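You operate a simulated robot arm through the tools that you are given. There is no shell and no other tool. Be economical: measure what you need, move in short steps, check, and stop when the job is done.

Carry out the task below with a simulated robot arm. There is one attempt and no reset: what you move stays moved.

TASK
Switch the loader off and give its felt two pumps of oil.
Fine: off first; felt slide out, oil dial on, pump, dial off, slide in; spill none.
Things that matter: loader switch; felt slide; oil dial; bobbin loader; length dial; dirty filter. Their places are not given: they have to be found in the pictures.

It is judged by the outcome, as a careful person would: the job done as asked, and still so three seconds after it is handed in. It fails if anything else is knocked over, pushed out of place, dropped, spilled or broken.

THE ROBOT
A 7-joint arm with a two-finger parallel gripper, fixed in place. Base frame: the origin is at the foot of the arm, x ahead of it, y to its left, z up; the work surface is at about z = 908. Lengths are in mm, angles in rad, forces in N, time in s.
With the tool pointing down near the work surface it reaches from about 240 to 680 mm from the base axis. Its first joint turns from -1.152 to 1.152 rad. Payload 2.4 kg.
Tool frame: the origin (TCP) lies between the finger pads and is the grasp point; the fingertips stand 30 mm ahead of it; z points along the fingers, y is the line along which they close. The gripper opens to 94 mm. The fingers are 28 mm wide and 10 mm thick; the gripper's body (50 by 96 mm) begins 55 mm behind the TCP.
Orientation is told as [roll, pitch, yaw] about the base's x, y, z axes, in that order, counted from this pose: with the fingers straight down and closing along the base's y, the tool's x points along the base's -x, its y along +y and its z along -z.

THE INTERFACE
- The arm moves only by the tool send_rows. Its argument "targets" is a list of rows, each an object (a shift or turn left out is 0, a gripper value left out holds the last) with "hand": the closure in counts, from 0 (fully open) to 255 (shut); "slide": the shift along the tool's x, y, z in mm, a list of three; "rot": the turn, a rotation vector about the tool's x, y, z in rad, a list of three. In form: [{"hand": hand, "slide": [x, y, z], "rot": [ax, ay, az]}, ...]. A call has 1 to 20 rows; each row shifts and turns the commanded pose from where the row before left it, along the tool's axes as they then stand. A row lasts 0.2 s, in which the tool goes at most 50 mm and 0.15 rad; a call with a longer step from one row to the next is refused whole, and so is a gripper value outside its range. A pose out of reach is approached as far as the arm can. The call stops where the force on the tool passes 90 N (or 10 N more than at its start, if that is more) or the arm is blocked; 0.2 s more then pass. The fingers move at their own pace (about 153 mm/s each) and stop on an object; they squeeze with about 42 N. The grip force told is the motor's: it shows also when the fingers shut on nothing. Time passes only in rows, and 0.2 s behind the last, so rows that do not move let the fingers close. It gives the time, the measured TCP pose, the force on the tool (base axes), the opening and the grip force at its end, in the units of the frame above (readings bear some noise), and new pictures: "show" is both (left out), scene, wrist or none.
- Cameras (640 x 400 px; columns grow to the right, rows downward): "scene" is fixed at [45.2, 476.4, 1458.5]; the picture's right is [-0.70, -0.71, 0.00], its down [-0.32, 0.31, -0.89] and it looks along [0.64, -0.63, -0.45] (base axes); focal length 322 px, centre (320, 200). "wrist" rides on the gripper at [-37, 0, -58] in the tool frame; the picture's right is [0.00, -1.00, 0.00], its down [0.97, 0.00, -0.24] and it looks along [0.24, 0.00, 0.97] (tool axes); focal length 218 px, centre (320, 200).
- pixel_to_xyz(camera, pixels): for up to 12 pixels [column, row] of the newest picture of that camera ("zoom" is the newest enlarged one), the place [x, y, z] in the base frame of the surface seen there, good to about 2 mm. No time passes.
- enlarge(camera, box): a new picture of the part [left, top, right, bottom] of that camera's present view, enlarged. No time passes.
- close_job(): hands the job in; it is judged then, once.

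Work in short steps. Measure before you move; look again where a grasp or a placing could have gone wrong, and mend it. You have 80 turns and 120 pictures in all, the two below and enlarged ones among them. Open the gripper and draw the arm clear of the work before you hand the job in, unless the task says otherwise; then end with one line.

The tools are called after ">>>" by a JSON object that holds its "api" and its "payload". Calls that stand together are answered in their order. send_rows: Moves the arm, as the interface text tells. Its arguments: {"type":"object","properties":{"targets":{"type":"array","items":{"type":"object","properties":{"hand":{"type":"number"},"slide":{"type":"array","items":{"type":"number"}},"rot":{"type":"array","items":{"type":"number"}}}}},"show":{"type":"string","enum":["both","scene","wrist","none"]}},"required":["targets"]} The other tools are called the same way: pixel_to_xyz (camera, pixels) gives the place of the surface under pixels of a picture; enlarge (camera, box) takes an enlarged picture of a part of a camera's view; close_job () hands the job in.

At the start:

```text
t: 0.0
eef_pos: [377.3, -39.9, 1198.9]
ee_rot: [0.001, -0.001, 0.0]
ft_force: [0.2, -0.7, 1.0]
gripper_width: 94.0
gripper_force: 0.1
```

scene: 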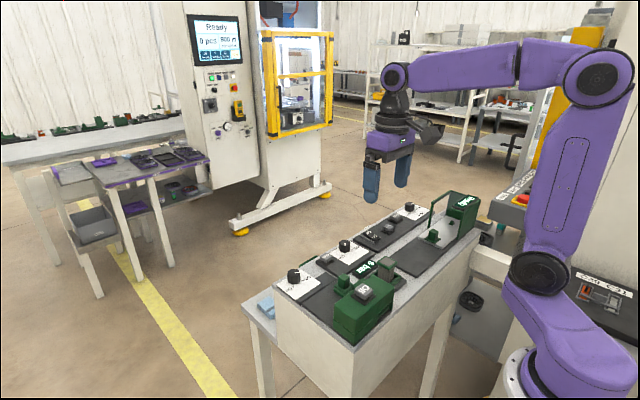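
wrist: 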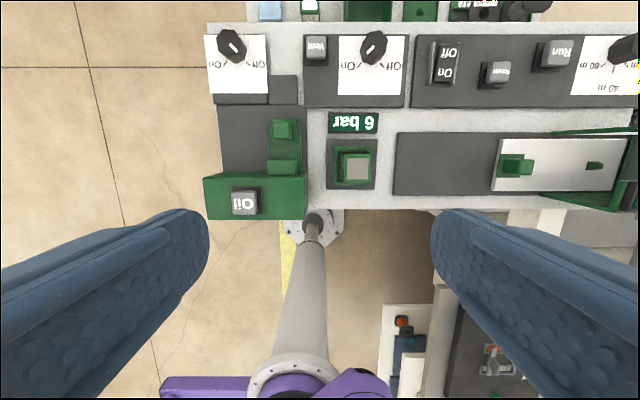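

I start by enlarging the panel in both views.

>>> {"api": "enlarge", "payload": {"camera": "scene", "box": [240, 180, 500, 350]}}

>>> {"api": "enlarge", "payload": {"camera": "wrist", "box": [190, 0, 420, 230]}}

>>> {"api": "enlarge", "payload": {"camera": "wrist", "box": [400, 0, 640, 230]}}

```text
2.35 times, centred on (370, 265) of scene
```

zoom: 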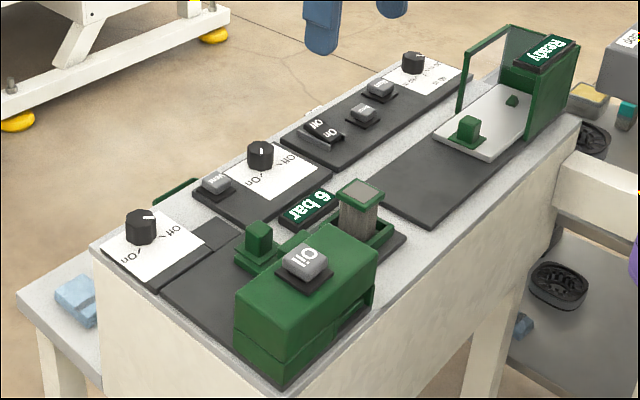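

```text
1.74 times, centred on (305, 115) of wrist
```

zoom: 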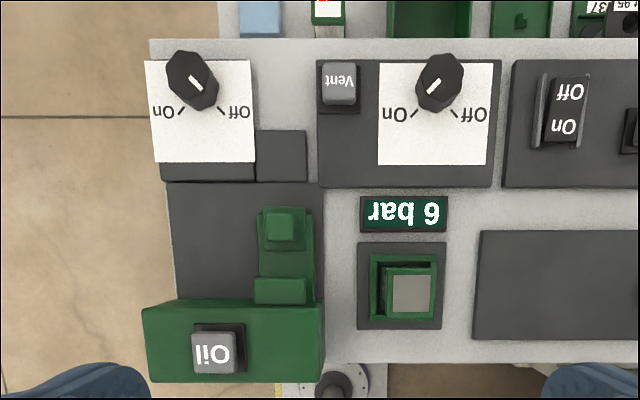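

```text
1.74 times, centred on (520, 115) of wrist
```

zoom: 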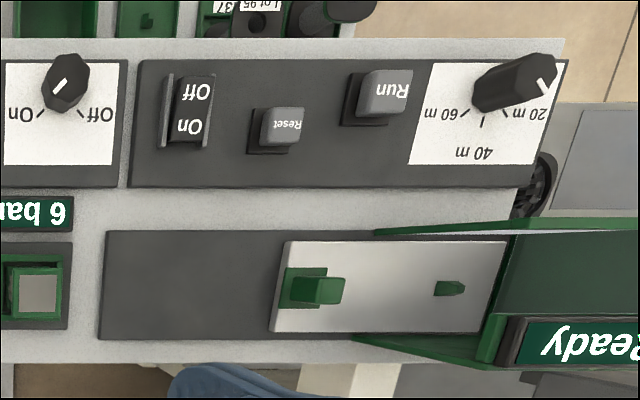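

>>> {"api": "pixel_to_xyz", "payload": {"camera": "wrist", "pixels": [[232, 44], [284, 130], [284, 166], [244, 203], [290, 110], [240, 130], [210, 195], [300, 215], [445, 52], [445, 72], [285, 90], [374, 46]]}}

>>> {"api": "enlarge", "payload": {"camera": "scene", "box": [265, 240, 405, 350]}}

>>> {"api": "enlarge", "payload": {"camera": "wrist", "box": [195, 20, 315, 225]}}

```text
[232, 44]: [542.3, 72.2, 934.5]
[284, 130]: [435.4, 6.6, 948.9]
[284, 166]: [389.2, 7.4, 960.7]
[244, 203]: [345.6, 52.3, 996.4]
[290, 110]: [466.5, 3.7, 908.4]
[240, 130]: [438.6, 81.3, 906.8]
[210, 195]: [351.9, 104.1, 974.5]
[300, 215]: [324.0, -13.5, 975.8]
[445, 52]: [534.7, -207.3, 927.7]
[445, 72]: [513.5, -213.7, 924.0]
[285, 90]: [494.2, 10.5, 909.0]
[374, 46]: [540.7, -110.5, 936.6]
```

```text
3.64 times, centred on (335, 295) of scene
```

zoom: 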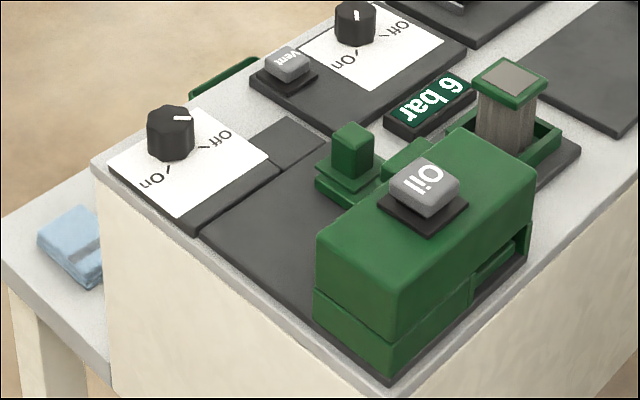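

```text
1.95 times, centred on (255, 122) of wrist
```

zoom: 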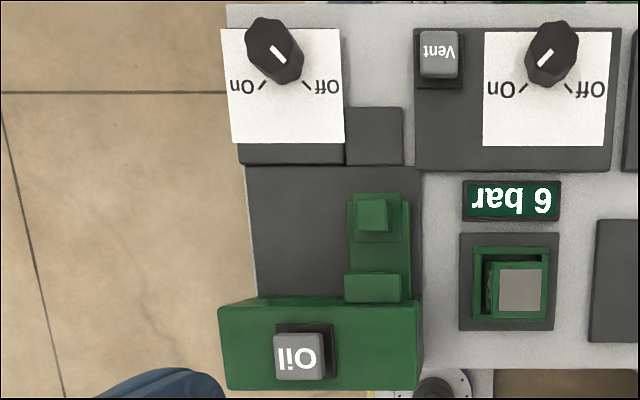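

The switch's Off end is at about (535, -207, 928), farther along x than On. I move above it with the fingers shut and look closer.

>>> {"api": "send_rows", "payload": {"targets": [{"hand": 255, "slide": [-24.7, -28.3, 19.8]}, {"slide": [-24.7, -28.3, 19.8]}, {"slide": [-24.7, -28.3, 19.8]}, {"slide": [-24.7, -28.3, 19.8]}, {"slide": [-24.7, -28.3, 19.8]}, {"slide": [-24.7, -28.3, 19.8]}, {}]}}

```text
t: 1.6
eef_pos: [526.1, -210.2, 1079.3]
ee_rot: [-0.001, -0.001, 0.0]
ft_force: [0.6, 0.0, -1.3]
gripper_width: 0.1
gripper_force: 33.0
```

scene: 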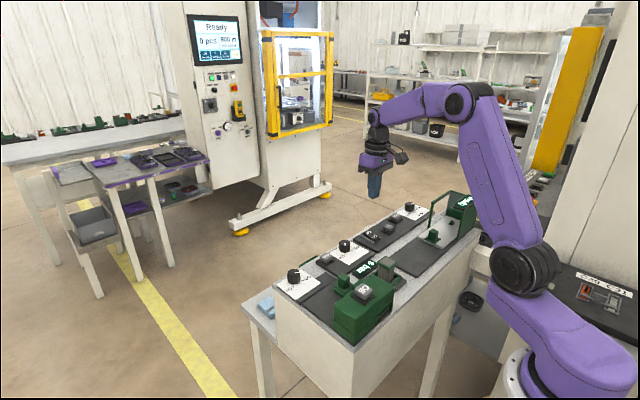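
wrist: 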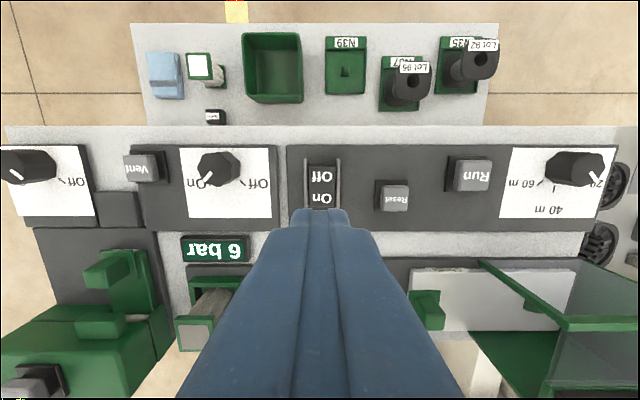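

>>> {"api": "enlarge", "payload": {"camera": "wrist", "box": [280, 140, 370, 220]}}

>>> {"api": "pixel_to_xyz", "payload": {"camera": "wrist", "pixels": [[321, 170], [321, 178], [321, 186], [321, 195], [321, 203], [306, 185], [337, 185], [309, 185], [334, 185], [394, 185]]}}

```text
5.00 times, centred on (325, 180) of wrist
```

zoom: 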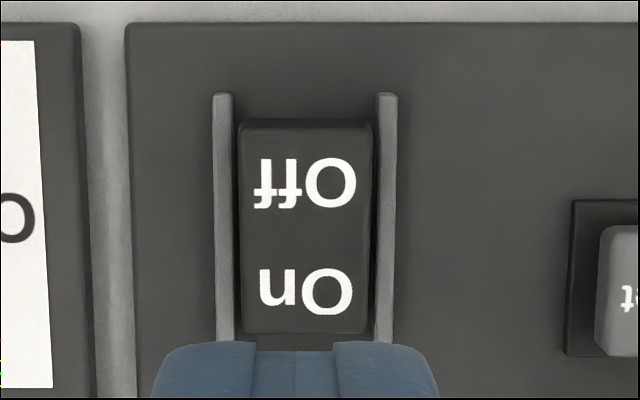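

```text
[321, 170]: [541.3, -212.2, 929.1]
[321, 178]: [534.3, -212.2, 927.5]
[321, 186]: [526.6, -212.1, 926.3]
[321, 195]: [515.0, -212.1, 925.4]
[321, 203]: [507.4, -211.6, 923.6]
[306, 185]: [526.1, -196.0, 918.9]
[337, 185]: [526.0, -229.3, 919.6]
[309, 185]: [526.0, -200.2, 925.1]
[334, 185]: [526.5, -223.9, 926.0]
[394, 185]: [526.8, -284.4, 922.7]
```

Rocker: x 503–548, y centre -212, with On pressed (z 923 against 929 at the Off end). I press the Off end at x≈547.

>>> {"api": "send_rows", "payload": {"targets": [{"slide": [-20.9, -1.9, 35]}, {"slide": [0, 0, 40]}, {"slide": [0, 0, 36]}, {"slide": [0, 0, 6]}, {"slide": [0, 0, 3]}, {"slide": [0, 0, 3]}, {"slide": [0, 0, 3]}], "show": "none"}}

```text
t: 3.2
eef_pos: [547.4, -212.0, 955.1]
ee_rot: [0.0, -0.002, 0.002]
ft_force: [-1.9, 1.9, 8.1]
gripper_width: 0.0
gripper_force: 33.5
```

>>> {"api": "send_rows", "payload": {"targets": [{"slide": [0, 0, 2]}, {"slide": [0, 0, 2]}, {}], "show": "wrist"}}

```text
t: 4.0
eef_pos: [547.1, -213.3, 955.0]
ee_rot: [-0.001, -0.009, 0.0]
ft_force: [-11.6, 5.0, 54.8]
gripper_width: 0.0
gripper_force: 33.1
```

wrist: 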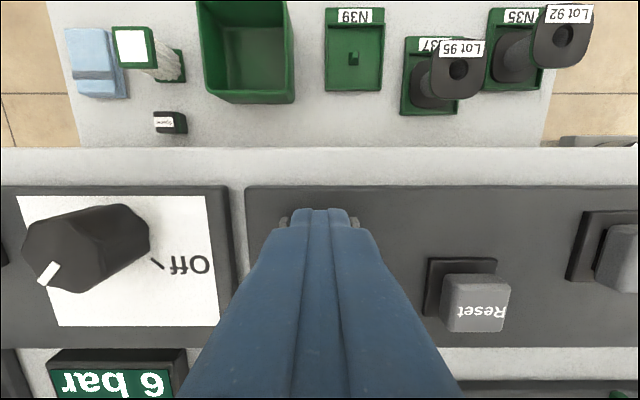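

Stopped firmly at tip height 925. Lifting and inspecting the rocker.

>>> {"api": "send_rows", "payload": {"targets": [{"slide": [0, 0, -30]}, {"slide": [10, 0, -45]}, {"slide": [11, 0, -45]}, {}], "show": "both"}}

>>> {"api": "pixel_to_xyz", "payload": {"camera": "wrist", "pixels": [[321, 170], [321, 178], [321, 186], [321, 195], [321, 203]]}}

>>> {"api": "enlarge", "payload": {"camera": "wrist", "box": [280, 140, 370, 220]}}

```text
t: 5.0
eef_pos: [525.8, -212.7, 1069.2]
ee_rot: [0.001, 0.0, 0.001]
ft_force: [0.2, 0.0, 0.5]
gripper_width: 0.2
gripper_force: 33.7
```

scene: 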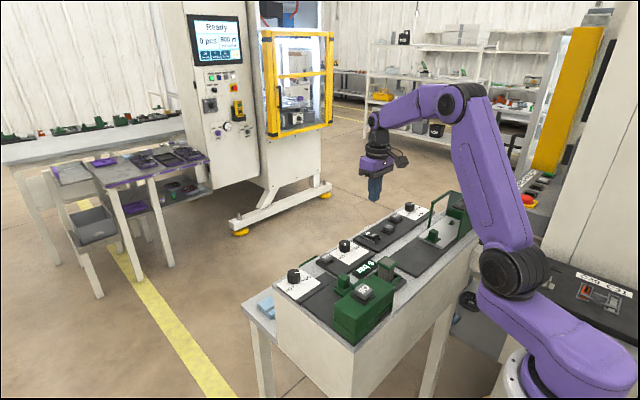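
wrist: 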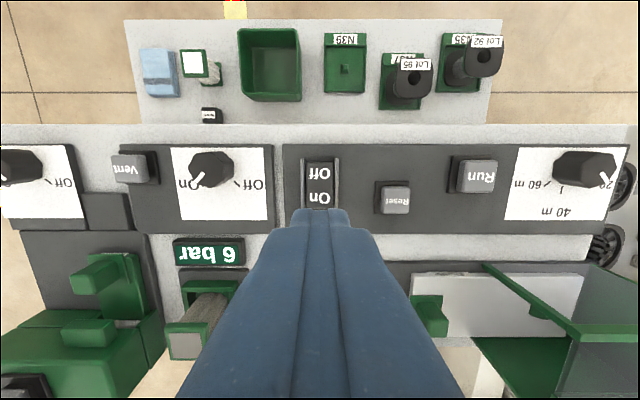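

```text
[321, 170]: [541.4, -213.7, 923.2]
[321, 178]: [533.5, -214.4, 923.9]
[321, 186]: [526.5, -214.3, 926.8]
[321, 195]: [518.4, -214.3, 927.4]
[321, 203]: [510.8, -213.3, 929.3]
```

```text
5.00 times, centred on (325, 180) of wrist
```

zoom: 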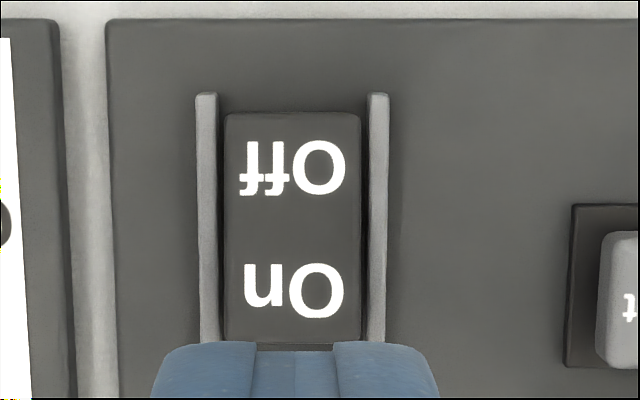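

Off is now pressed (923 vs 929). Next I move over the felt slide with the gripper open to look.

>>> {"api": "send_rows", "payload": {"targets": [{"hand": 0, "slide": [20, 36, -10]}, {"slide": [20, 36, -10]}, {"slide": [20, 36, -10]}, {"slide": [20, 36, -10]}, {"slide": [20, 36, 0]}, {"slide": [20, 40, 0]}, {}]}}

>>> {"api": "enlarge", "payload": {"camera": "scene", "box": [400, 180, 500, 250]}}

```text
t: 6.6
eef_pos: [405.2, 8.0, 1109.8]
ee_rot: [0.002, -0.001, -0.001]
ft_force: [-0.8, 1.1, -0.5]
gripper_width: 94.1
gripper_force: 0.0
```

scene: 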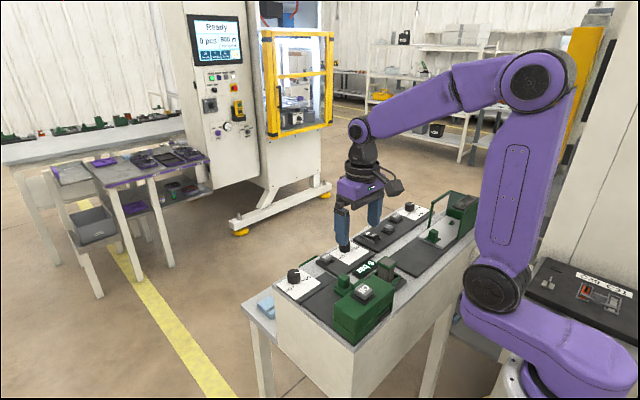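
wrist: 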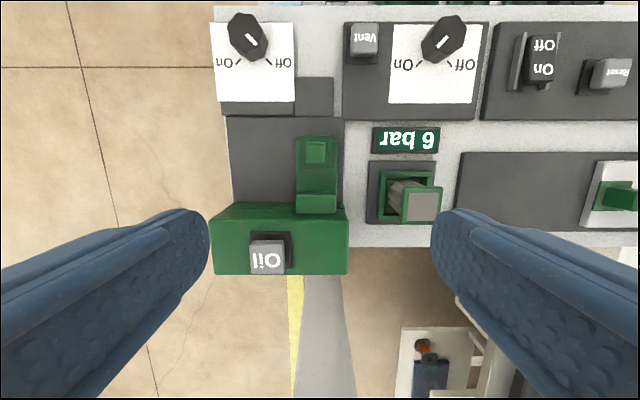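

```text
5.71 times, centred on (450, 215) of scene
```

zoom: 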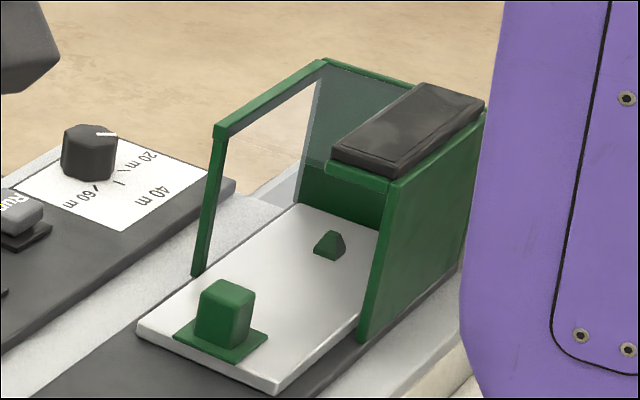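

The loader's display went dark, so it is off. Measuring the slide knob now.

>>> {"api": "enlarge", "payload": {"camera": "wrist", "box": [200, 60, 360, 280]}}

>>> {"api": "pixel_to_xyz", "payload": {"camera": "wrist", "pixels": [[316, 152], [307, 152], [326, 152], [316, 143], [316, 161], [300, 175], [316, 178], [334, 175], [316, 138], [316, 205], [316, 195], [266, 258]]}}

>>> {"api": "enlarge", "payload": {"camera": "scene", "box": [310, 250, 410, 340]}}

```text
1.82 times, centred on (280, 170) of wrist
```

zoom: 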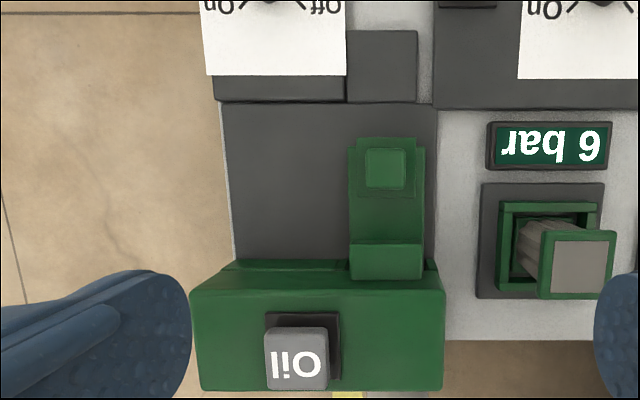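

```text
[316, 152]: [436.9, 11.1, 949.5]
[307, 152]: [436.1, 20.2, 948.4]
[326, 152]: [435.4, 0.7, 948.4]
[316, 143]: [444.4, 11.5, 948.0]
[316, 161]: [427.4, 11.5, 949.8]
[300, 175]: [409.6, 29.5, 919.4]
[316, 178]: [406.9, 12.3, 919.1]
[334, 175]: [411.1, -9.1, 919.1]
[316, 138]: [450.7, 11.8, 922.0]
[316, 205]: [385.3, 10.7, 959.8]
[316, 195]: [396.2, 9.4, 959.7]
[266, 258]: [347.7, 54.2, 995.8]
```

```text
4.44 times, centred on (360, 295) of scene
```

zoom: 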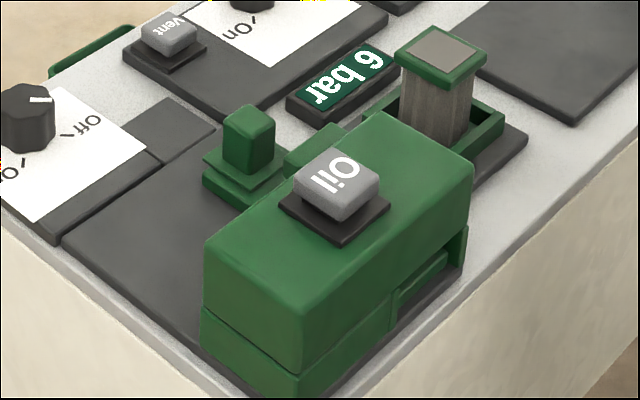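

Knob: x 427–445, y 1–21, top z 949, base z ≈922. I come down around it half-open and close.

>>> {"api": "send_rows", "payload": {"targets": [{"hand": 140, "slide": [-30.8, 3, 35]}, {"slide": [0, 0, 40]}, {"slide": [0, 0, 40]}, {"slide": [0, 0, 30]}, {"slide": [0, 0, 9]}, {}], "show": "both"}}

```text
t: 8.0
eef_pos: [435.9, 11.1, 956.0]
ee_rot: [0.002, -0.002, -0.001]
ft_force: [0.2, 0.7, -0.4]
gripper_width: 42.2
gripper_force: 0.1
```

scene: 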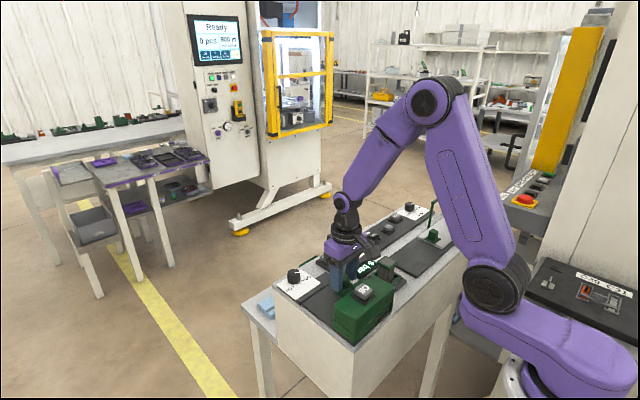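
wrist: 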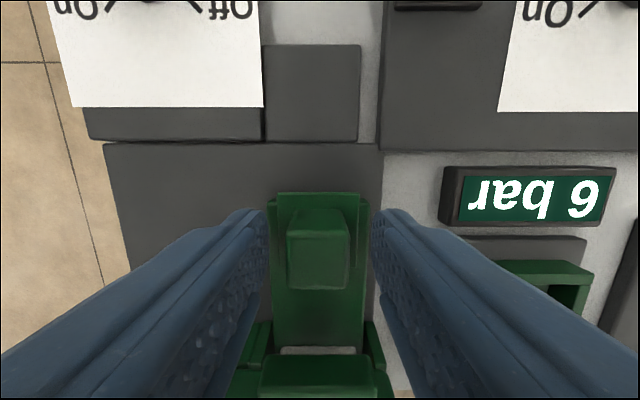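

The fingers straddle the knob. I close and pull gently toward +x, watching force.

>>> {"api": "send_rows", "payload": {"targets": [{"hand": 255}, {}, {}, {"slide": [-5, 0, 0]}, {"slide": [-5, 0, 0]}, {"slide": [-5, 0, 0]}], "show": "wrist"}}

```text
t: 9.4
eef_pos: [451.6, 11.9, 956.6]
ee_rot: [0.001, 0.0, 0.0]
ft_force: [-1.2, 9.2, -19.0]
gripper_width: 21.4
gripper_force: 44.4
```

wrist: 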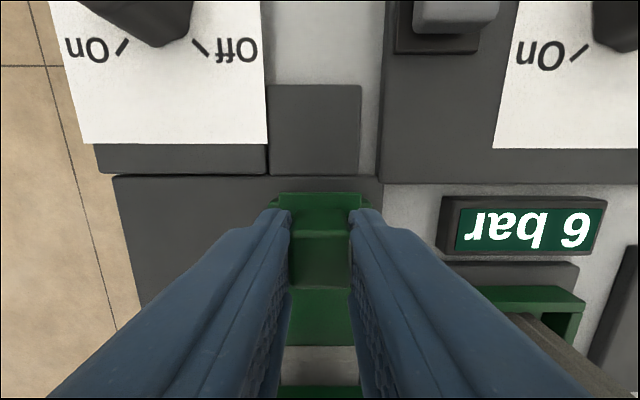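

>>> {"api": "send_rows", "payload": {"targets": [{"slide": [-6, 0, 0]}, {"slide": [-6, 0, 0]}, {"slide": [-6, 0, 0]}, {"slide": [-6, 0, 0]}, {}], "show": "wrist"}}

```text
t: 10.6
eef_pos: [473.5, 11.2, 956.0]
ee_rot: [0.001, 0.001, 0.001]
ft_force: [-1.2, 14.5, -32.6]
gripper_width: 21.8
gripper_force: 45.3
```

wrist: 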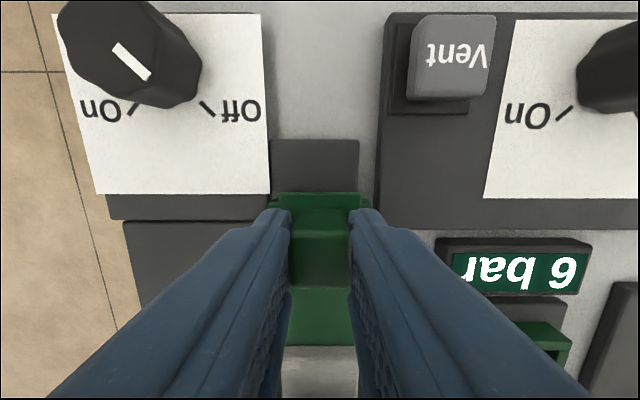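

Sliding well; the tool is being pulled slightly down, so I add a small down correction and continue.

>>> {"api": "send_rows", "payload": {"targets": [{"slide": [-4, 0.5, 1]}, {"slide": [-6, 0, 0.5]}, {"slide": [-6, 0, 0]}, {}], "show": "wrist"}}

```text
t: 11.6
eef_pos: [492.5, 12.2, 954.8]
ee_rot: [0.002, -0.003, -0.001]
ft_force: [0.1, 13.0, 2.1]
gripper_width: 21.7
gripper_force: 45.1
```

wrist: 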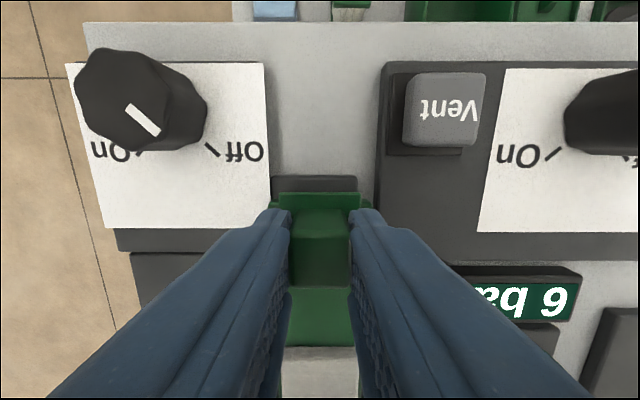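

>>> {"api": "send_rows", "payload": {"targets": [{"slide": [-4, 0.5, 0]}, {"slide": [-4, 0, 0]}, {}], "show": "both"}}

```text
t: 12.4
eef_pos: [497.6, 12.8, 954.9]
ee_rot: [0.0, 0.0, 0.0]
ft_force: [-21.0, 7.1, 24.6]
gripper_width: 21.6
gripper_force: 44.7
```

scene: 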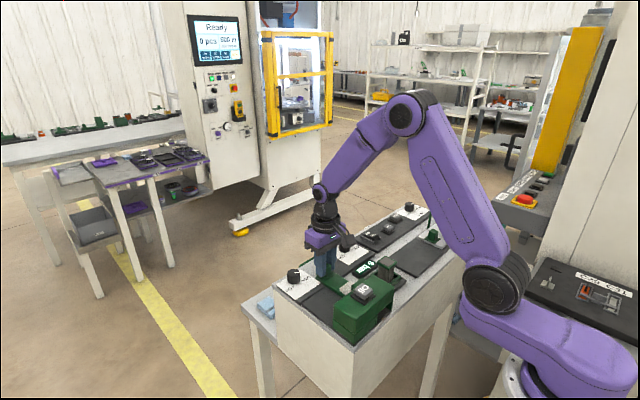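
wrist: 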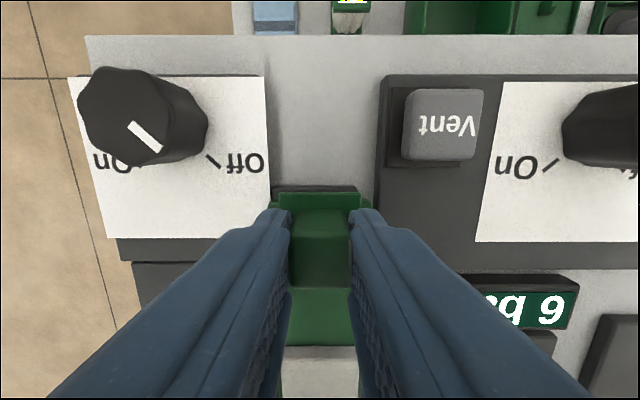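

End stop reached (x≈498, -21 N). I ease off, release, lift and look.

>>> {"api": "send_rows", "payload": {"targets": [{"slide": [2.5, 0, 0]}, {"hand": 140}, {}, {"slide": [0, 0, -40]}, {"slide": [20, 0, -45]}, {"slide": [40, 0, -20]}, {"slide": [40, 0, -20]}, {}]}}

>>> {"api": "enlarge", "payload": {"camera": "scene", "box": [265, 240, 405, 350]}}

>>> {"api": "enlarge", "payload": {"camera": "wrist", "box": [200, 0, 440, 200]}}

```text
t: 14.2
eef_pos: [394.7, 9.5, 1079.6]
ee_rot: [0.001, 0.001, 0.0]
ft_force: [-0.5, 0.0, -0.6]
gripper_width: 42.3
gripper_force: 0.1
```

scene: 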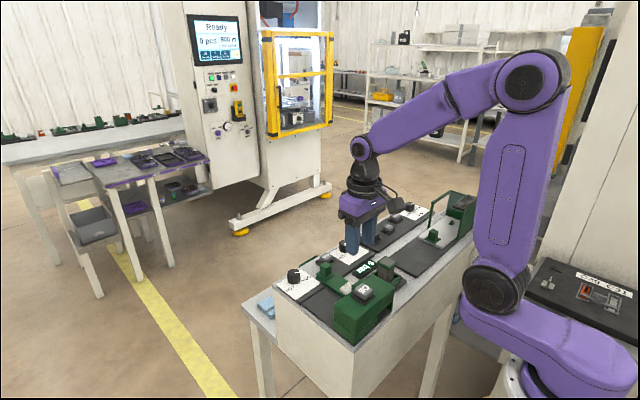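
wrist: 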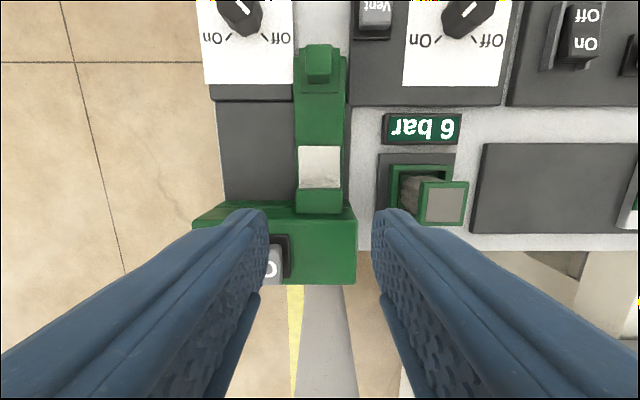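

```text
3.64 times, centred on (335, 295) of scene
```

zoom: 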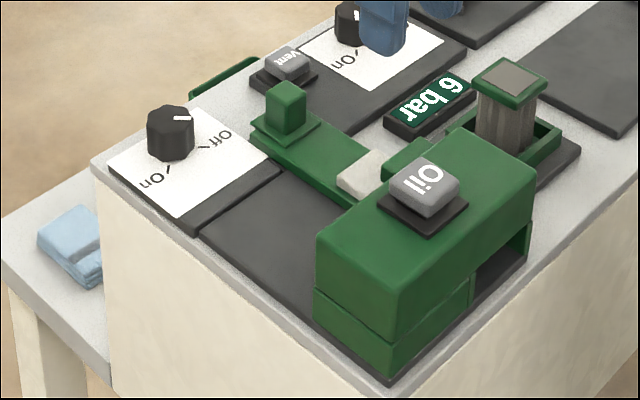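

```text
2.00 times, centred on (320, 100) of wrist
```

zoom: 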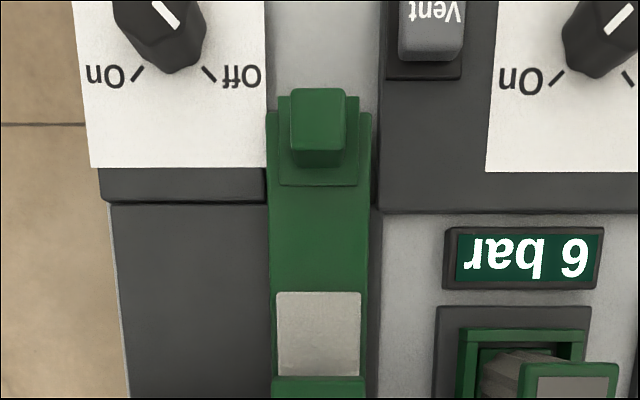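

The felt is now exposed. Next the oil dial: I move above it for measurement.

>>> {"api": "send_rows", "payload": {"targets": [{"hand": 0, "slide": [-35, 21, 0]}, {"slide": [-35, 21, 0]}, {"slide": [-35, 21, 0]}, {}], "show": "wrist"}}

>>> {"api": "enlarge", "payload": {"camera": "wrist", "box": [260, 90, 380, 220]}}

```text
t: 15.2
eef_pos: [501.6, 74.7, 1080.7]
ee_rot: [0.002, -0.001, 0.0]
ft_force: [0.3, -1.0, 0.1]
gripper_width: 94.0
gripper_force: 0.2
```

wrist: 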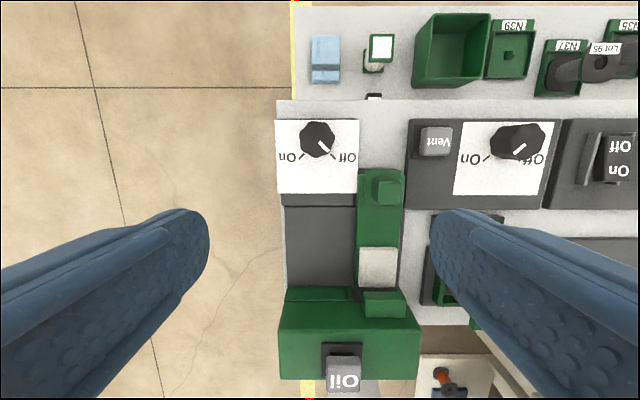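

```text
3.08 times, centred on (320, 155) of wrist
```

zoom: 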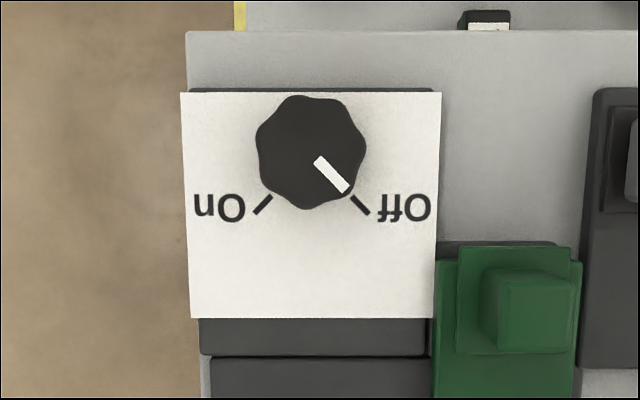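

>>> {"api": "pixel_to_xyz", "payload": {"camera": "zoom", "pixels": [[312, 152], [265, 150], [358, 150], [312, 105], [312, 195], [330, 170], [200, 300], [265, 202], [358, 205], [520, 300]]}}

```text
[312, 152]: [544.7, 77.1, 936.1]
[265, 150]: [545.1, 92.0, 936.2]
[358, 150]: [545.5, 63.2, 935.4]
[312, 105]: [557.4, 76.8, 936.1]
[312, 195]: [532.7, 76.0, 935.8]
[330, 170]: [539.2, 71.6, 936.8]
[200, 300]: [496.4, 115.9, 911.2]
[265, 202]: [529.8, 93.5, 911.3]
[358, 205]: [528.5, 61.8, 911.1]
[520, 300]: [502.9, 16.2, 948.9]
```

Dial centre (545, 77), top z 936, Ø≈33. It must turn ~90° clockwise seen from above (Off lower-right to On lower-left). I pre-turn -0.75 rad and descend around it.

>>> {"api": "send_rows", "payload": {"targets": [{"hand": 92, "slide": [-43.4, 2.5, 0]}, {"slide": [0, 0, 20], "rot": [0, 0, -0.15]}, {"slide": [0, 0, 20], "rot": [0, 0, -0.15]}, {"slide": [0, 0, 20], "rot": [0, 0, -0.15]}, {"slide": [0, 0, 20], "rot": [0, 0, -0.15]}, {"slide": [0, 0, 20], "rot": [0, 0, -0.15]}, {"slide": [0, 0, 22]}, {"slide": [0, 0, 10]}, {}], "show": "both"}}

```text
t: 17.2
eef_pos: [544.3, 77.3, 948.0]
ee_rot: [-0.001, -0.003, 0.75]
ft_force: [0.3, -0.2, 0.2]
gripper_width: 60.2
gripper_force: 0.0
```

scene: 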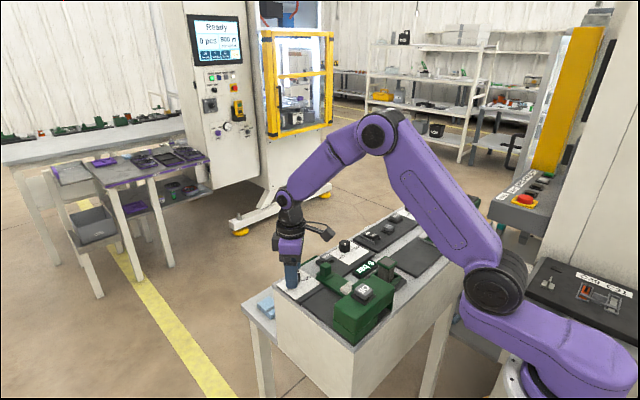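
wrist: 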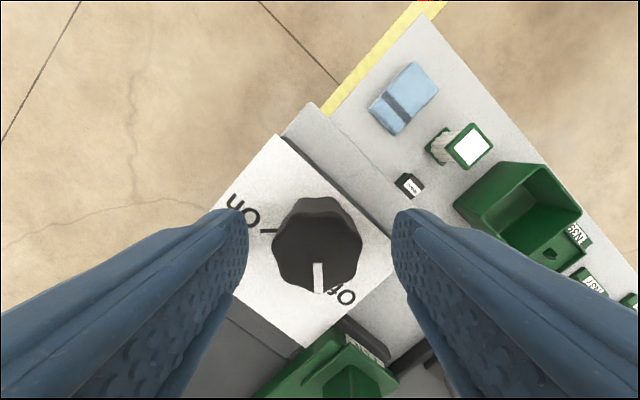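

Well centred. Close and turn clockwise in steps.

>>> {"api": "send_rows", "payload": {"targets": [{"hand": 255}, {}, {}, {"rot": [0, 0, 0.12]}, {"rot": [0, 0, 0.12]}, {"rot": [0, 0, 0.12]}, {"rot": [0, 0, 0.12]}, {}], "show": "wrist"}}

```text
t: 19.0
eef_pos: [544.3, 78.2, 948.0]
ee_rot: [-0.001, 0.0, 0.268]
ft_force: [-10.9, 6.2, -6.5]
gripper_width: 31.8
gripper_force: 45.2
```

wrist: 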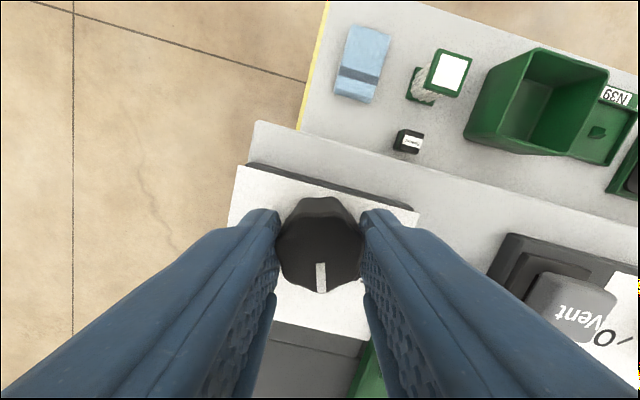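

>>> {"api": "send_rows", "payload": {"targets": [{"rot": [0, 0, 0.12]}, {"rot": [0, 0, 0.12]}, {"rot": [0, 0, 0.12]}, {"rot": [0, 0, 0.12]}, {"rot": [0, 0, 0.12]}, {"rot": [0, 0, 0.12]}, {"rot": [0, 0, 0.12]}, {"rot": [0, 0, 0.12]}, {"rot": [0, 0, 0.1]}, {}], "show": "wrist"}}

```text
t: 21.2
eef_pos: [545.1, 78.4, 948.2]
ee_rot: [-0.001, 0.002, -0.793]
ft_force: [-13.4, 3.6, -9.4]
gripper_width: 31.7
gripper_force: 44.7
```

wrist: 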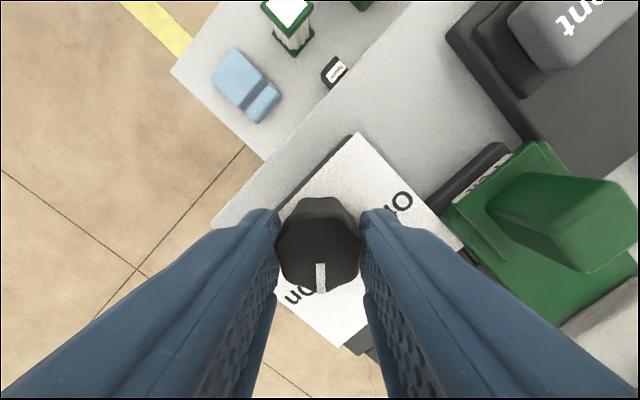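

Pointer looks to be at On. Release, lift, straighten and check.

>>> {"api": "send_rows", "payload": {"targets": [{"hand": 92}, {}, {"slide": [0, 0, -35]}, {"slide": [0, 0, -45]}, {"slide": [0, 0, -45], "rot": [0, 0, -0.15]}, {"rot": [0, 0, -0.15]}, {"rot": [0, 0, -0.15]}, {"rot": [0, 0, -0.15]}, {"rot": [0, 0, -0.15]}, {"hand": 0, "rot": [0, 0, -0.04]}, {"slide": [45, -2, 0]}, {}], "show": "wrist"}}

>>> {"api": "enlarge", "payload": {"camera": "wrist", "box": [260, 90, 440, 310]}}

```text
t: 23.8
eef_pos: [500.4, 74.6, 1073.1]
ee_rot: [0.003, -0.001, -0.002]
ft_force: [0.0, -0.2, -0.6]
gripper_width: 93.9
gripper_force: 0.1
```

wrist: 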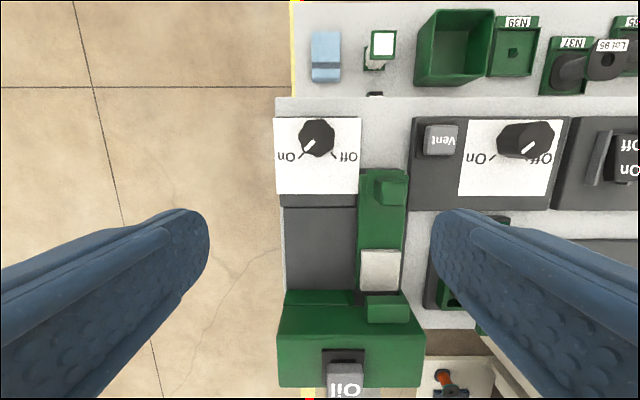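

```text
1.82 times, centred on (350, 200) of wrist
```

zoom: 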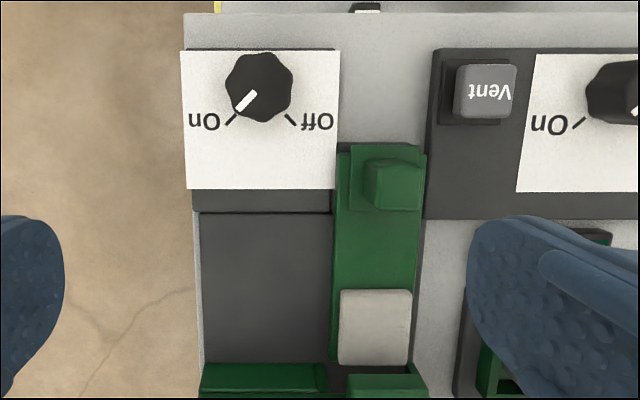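

Dial is at On. Now move over the Oil button (≈347, 54, top 996) with fingers shut.

>>> {"api": "send_rows", "payload": {"targets": [{"hand": 255, "slide": [40, -5, 0]}, {"slide": [40, -5, 0]}, {"slide": [40, -5, 0]}, {"slide": [33, -5, 0]}, {"slide": [0, 0, 30]}, {}], "show": "wrist"}}

>>> {"api": "pixel_to_xyz", "payload": {"camera": "scene", "pixels": [[365, 292], [361, 293], [369, 291]]}}

```text
t: 25.2
eef_pos: [346.9, 56.2, 1042.2]
ee_rot: [0.002, -0.001, -0.003]
ft_force: [0.2, 0.6, 0.0]
gripper_width: 0.1
gripper_force: 32.6
```

wrist: 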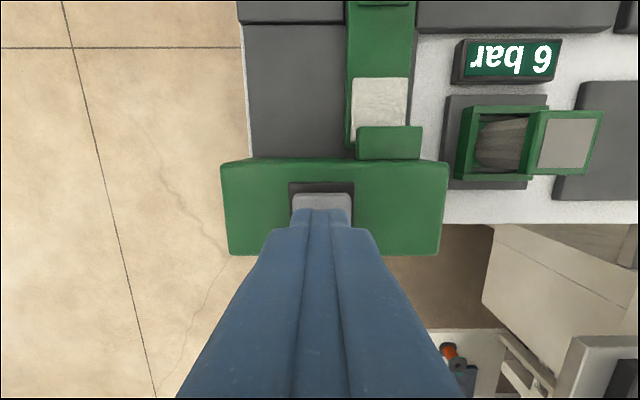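

```text
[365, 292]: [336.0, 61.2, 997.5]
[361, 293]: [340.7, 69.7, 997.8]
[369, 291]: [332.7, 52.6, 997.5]
```

Centred over the button. Press gently in 2 mm steps.

>>> {"api": "send_rows", "payload": {"targets": [{"slide": [0, -2, 12]}, {"slide": [0, 0, 2]}, {"slide": [0, 0, 2]}, {"slide": [0, 0, 2]}], "show": "none"}}

```text
t: 26.2
eef_pos: [345.4, 54.6, 1024.3]
ee_rot: [0.002, 0.0, -0.002]
ft_force: [-0.9, 1.0, 2.0]
gripper_width: 0.0
gripper_force: 32.7
```

>>> {"api": "send_rows", "payload": {"targets": [{"slide": [0, 0, 1]}, {"slide": [0, 0, 1]}], "show": "wrist"}}

```text
t: 26.8
eef_pos: [348.0, 52.6, 1022.6]
ee_rot: [0.002, -0.002, -0.002]
ft_force: [-0.5, -0.5, 3.2]
gripper_width: 0.2
gripper_force: 33.3
```

wrist: 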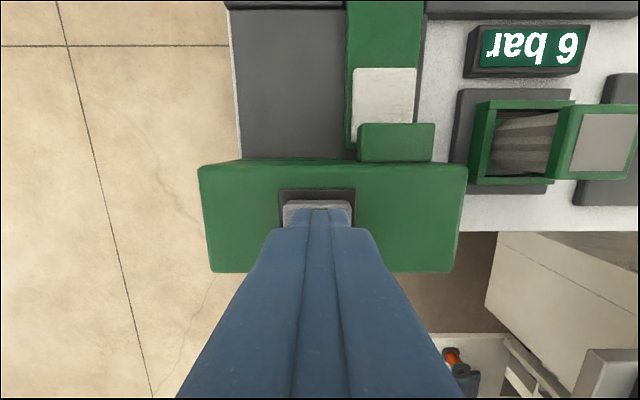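

>>> {"api": "send_rows", "payload": {"targets": [{"slide": [0, 0, 1]}, {"slide": [0, 0, 1]}], "show": "wrist"}}

```text
t: 27.4
eef_pos: [347.2, 54.5, 1020.6]
ee_rot: [0.002, -0.002, -0.003]
ft_force: [0.4, -0.2, 3.3]
gripper_width: 0.0
gripper_force: 33.2
```

wrist: 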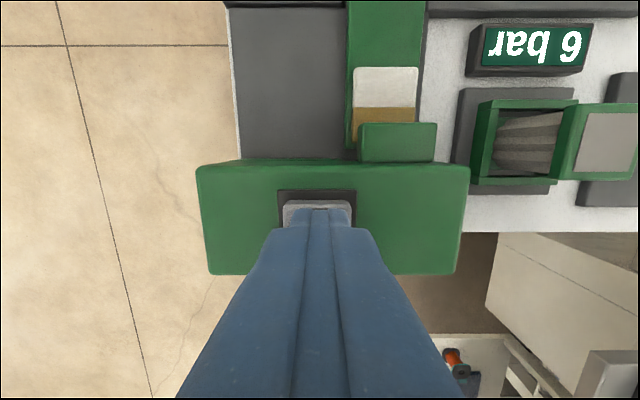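

First pump registered: oil colours part of the felt. Release fully and check.

>>> {"api": "send_rows", "payload": {"targets": [{"slide": [0, 0, -12]}, {}, {}], "show": "wrist"}}

```text
t: 28.2
eef_pos: [346.4, 53.8, 1031.7]
ee_rot: [0.003, -0.001, -0.003]
ft_force: [-0.1, -0.2, 0.8]
gripper_width: 0.0
gripper_force: 32.9
```

wrist: 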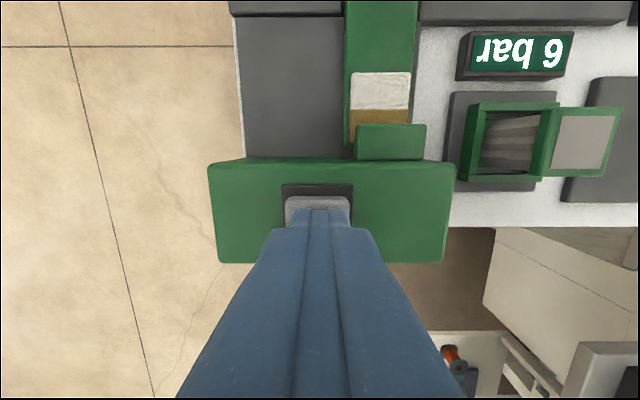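

Second press, same depth.

>>> {"api": "send_rows", "payload": {"targets": [{"slide": [0, 0, 6]}, {"slide": [0, 0, 3]}, {"slide": [0, 0, 2]}, {"slide": [0, 0, 1]}], "show": "wrist"}}

```text
t: 29.2
eef_pos: [347.4, 55.1, 1019.8]
ee_rot: [0.003, -0.001, -0.002]
ft_force: [-0.3, 0.0, 2.7]
gripper_width: 0.0
gripper_force: 33.4
```

wrist: 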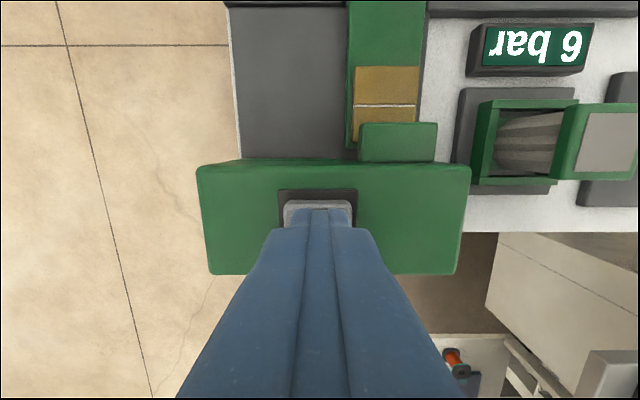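

Second pump registered. Now lift clear and go back to the dial, pre-turned clockwise, for the Off turn.

>>> {"api": "send_rows", "payload": {"targets": [{"slide": [0, 0, -30]}, {"slide": [0, 0, -30]}, {"hand": 92, "slide": [-45, 5.5, 0]}, {"slide": [-45, 5.5, 0]}, {"slide": [-45, 5.5, 0]}, {"slide": [-45, 5.5, 0]}, {"slide": [-18, 1, 0]}, {"rot": [0, 0, 0.15]}, {"rot": [0, 0, 0.15]}, {"rot": [0, 0, 0.15]}, {"rot": [0, 0, 0.15]}, {"rot": [0, 0, 0.15]}, {"rot": [0, 0, 0.04]}, {}], "show": "wrist"}}

```text
t: 32.2
eef_pos: [545.0, 76.9, 1079.9]
ee_rot: [0.002, -0.001, -0.793]
ft_force: [-1.2, -0.8, 0.3]
gripper_width: 60.3
gripper_force: 0.0
```

wrist: 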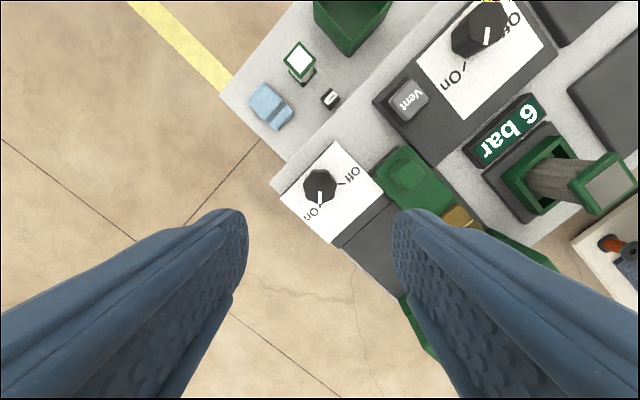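

>>> {"api": "send_rows", "payload": {"targets": [{"slide": [0, 0, 45]}, {"slide": [0, 0, 45]}, {"slide": [0, 0, 32]}, {"slide": [0, 0, 10]}, {}, {"hand": 255}, {}, {}], "show": "wrist"}}

```text
t: 34.0
eef_pos: [545.1, 77.1, 947.1]
ee_rot: [0.003, -0.001, -0.791]
ft_force: [8.9, 6.2, -11.1]
gripper_width: 31.8
gripper_force: 45.5
```

wrist: 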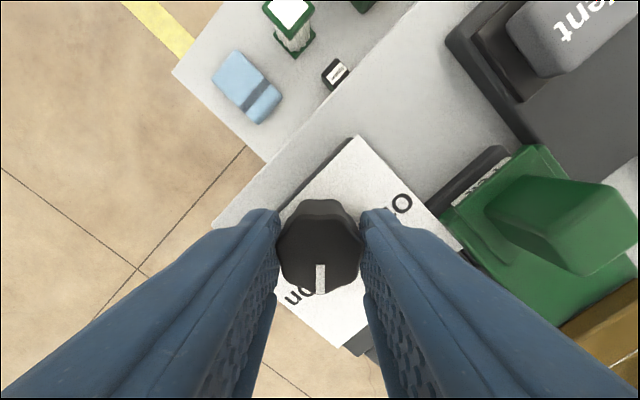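

Gripped; turn counter-clockwise 1.56 rad back to Off.

>>> {"api": "send_rows", "payload": {"targets": [{"rot": [0, 0, -0.12]}, {"rot": [0, 0, -0.12]}, {"rot": [0, 0, -0.12]}, {"rot": [0, 0, -0.12]}, {"rot": [0, 0, -0.12]}, {"rot": [0, 0, -0.12]}, {"rot": [0, 0, -0.12]}, {"rot": [0, 0, -0.12]}, {"rot": [0, 0, -0.12]}, {"rot": [0, 0, -0.12]}, {"rot": [0, 0, -0.12]}, {"rot": [0, 0, -0.12]}, {"rot": [0, 0, -0.12]}, {}], "show": "wrist"}}

```text
t: 37.0
eef_pos: [544.5, 79.7, 949.3]
ee_rot: [0.002, -0.002, 0.773]
ft_force: [2.4, 22.5, -19.9]
gripper_width: 31.6
gripper_force: 45.0
```

wrist: 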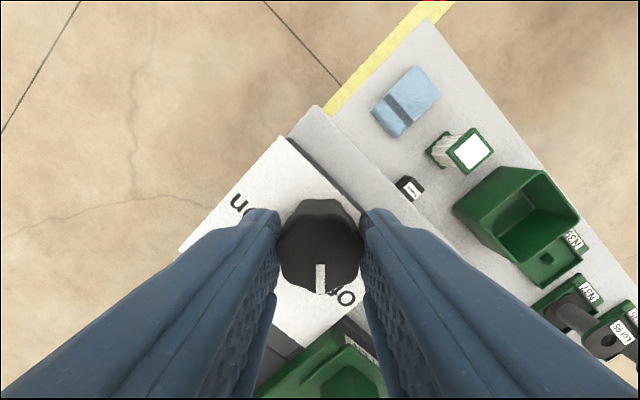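

Release, lift, straighten, look.

>>> {"api": "send_rows", "payload": {"targets": [{"hand": 92}, {}, {"slide": [0, 0, -35]}, {"slide": [0, 0, -45]}, {"slide": [0, 0, -45], "rot": [0, 0, 0.15]}, {"rot": [0, 0, 0.15]}, {"rot": [0, 0, 0.15]}, {"rot": [0, 0, 0.15]}, {"rot": [0, 0, 0.15]}, {"hand": 0, "rot": [0, 0, 0.02]}, {"slide": [45, -2, 0]}, {}], "show": "wrist"}}

>>> {"api": "enlarge", "payload": {"camera": "wrist", "box": [260, 90, 440, 310]}}

>>> {"api": "pixel_to_xyz", "payload": {"camera": "zoom", "pixels": [[395, 180], [375, 180], [413, 180], [395, 165], [395, 200]]}}

```text
t: 39.6
eef_pos: [500.3, 75.5, 1075.0]
ee_rot: [0.001, -0.002, 0.0]
ft_force: [-0.7, 0.0, -0.8]
gripper_width: 94.0
gripper_force: 0.1
```

wrist: 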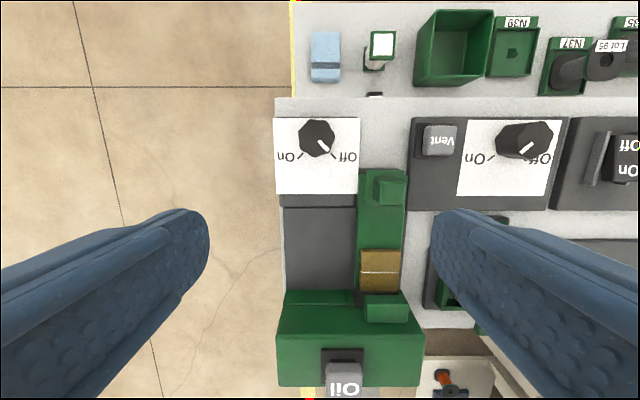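

```text
1.82 times, centred on (350, 200) of wrist
```

zoom: 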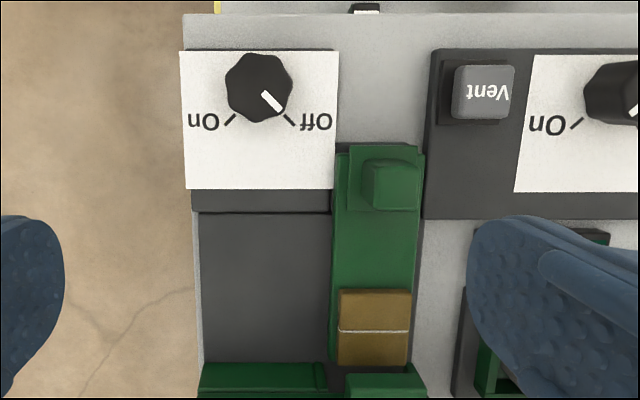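

```text
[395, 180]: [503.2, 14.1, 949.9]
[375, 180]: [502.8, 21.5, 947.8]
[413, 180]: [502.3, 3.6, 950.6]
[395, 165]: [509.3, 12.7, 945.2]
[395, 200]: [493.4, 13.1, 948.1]
```

Dial Off, felt fully oiled. Now grasp the slide knob (≈499, 12) and push it back in.

>>> {"api": "send_rows", "payload": {"targets": [{"hand": 140, "slide": [2, -32, 0]}, {"slide": [0, -31, 0]}, {"slide": [0, 0, 40]}, {"slide": [0, 0, 40]}, {"slide": [0, 0, 30]}, {"slide": [0, 0, 10]}, {}, {"hand": 255}, {}, {}], "show": "wrist"}}

```text
t: 41.8
eef_pos: [498.8, 12.6, 954.6]
ee_rot: [0.002, -0.001, 0.001]
ft_force: [-0.8, 4.5, -5.9]
gripper_width: 21.8
gripper_force: 44.8
```

wrist: 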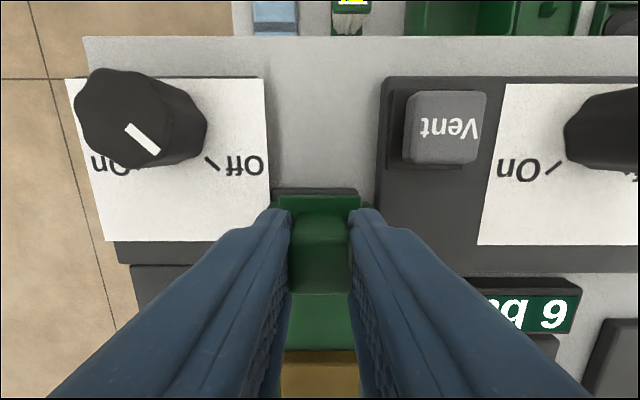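

>>> {"api": "send_rows", "payload": {"targets": [{"slide": [6, 0, 0]}, {"slide": [6, 0, 0]}, {"slide": [6, 0, 0]}, {"slide": [6, 0, 0]}, {"slide": [6, 0, 0]}, {"slide": [6, 0, 0]}, {"slide": [6, 0, 0]}, {"slide": [6, 0, 0]}, {"slide": [6, 0, 0]}, {}], "show": "none"}}

```text
t: 44.0
eef_pos: [443.9, 11.5, 953.9]
ee_rot: [0.002, -0.002, -0.002]
ft_force: [0.7, 11.1, 19.7]
gripper_width: 22.0
gripper_force: 45.5
```

>>> {"api": "send_rows", "payload": {"targets": [{"slide": [4, 0, 0]}, {"slide": [3, 0, -0.5]}, {"slide": [2, 0, 0]}, {"slide": [2, 0, 0]}, {}], "show": "wrist"}}

```text
t: 45.2
eef_pos: [436.9, 12.1, 954.1]
ee_rot: [0.003, -0.009, 0.0]
ft_force: [28.3, 15.5, -24.9]
gripper_width: 21.8
gripper_force: 44.9
```

wrist: 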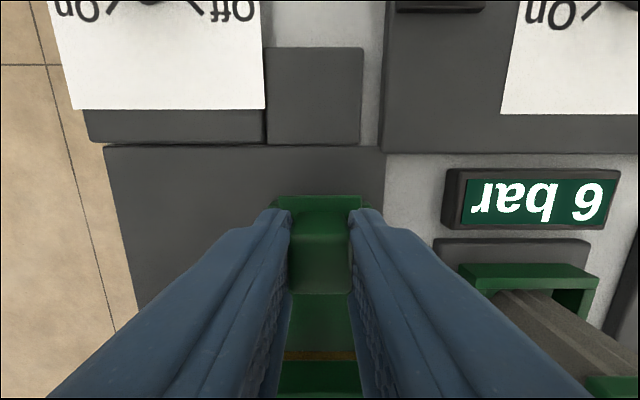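

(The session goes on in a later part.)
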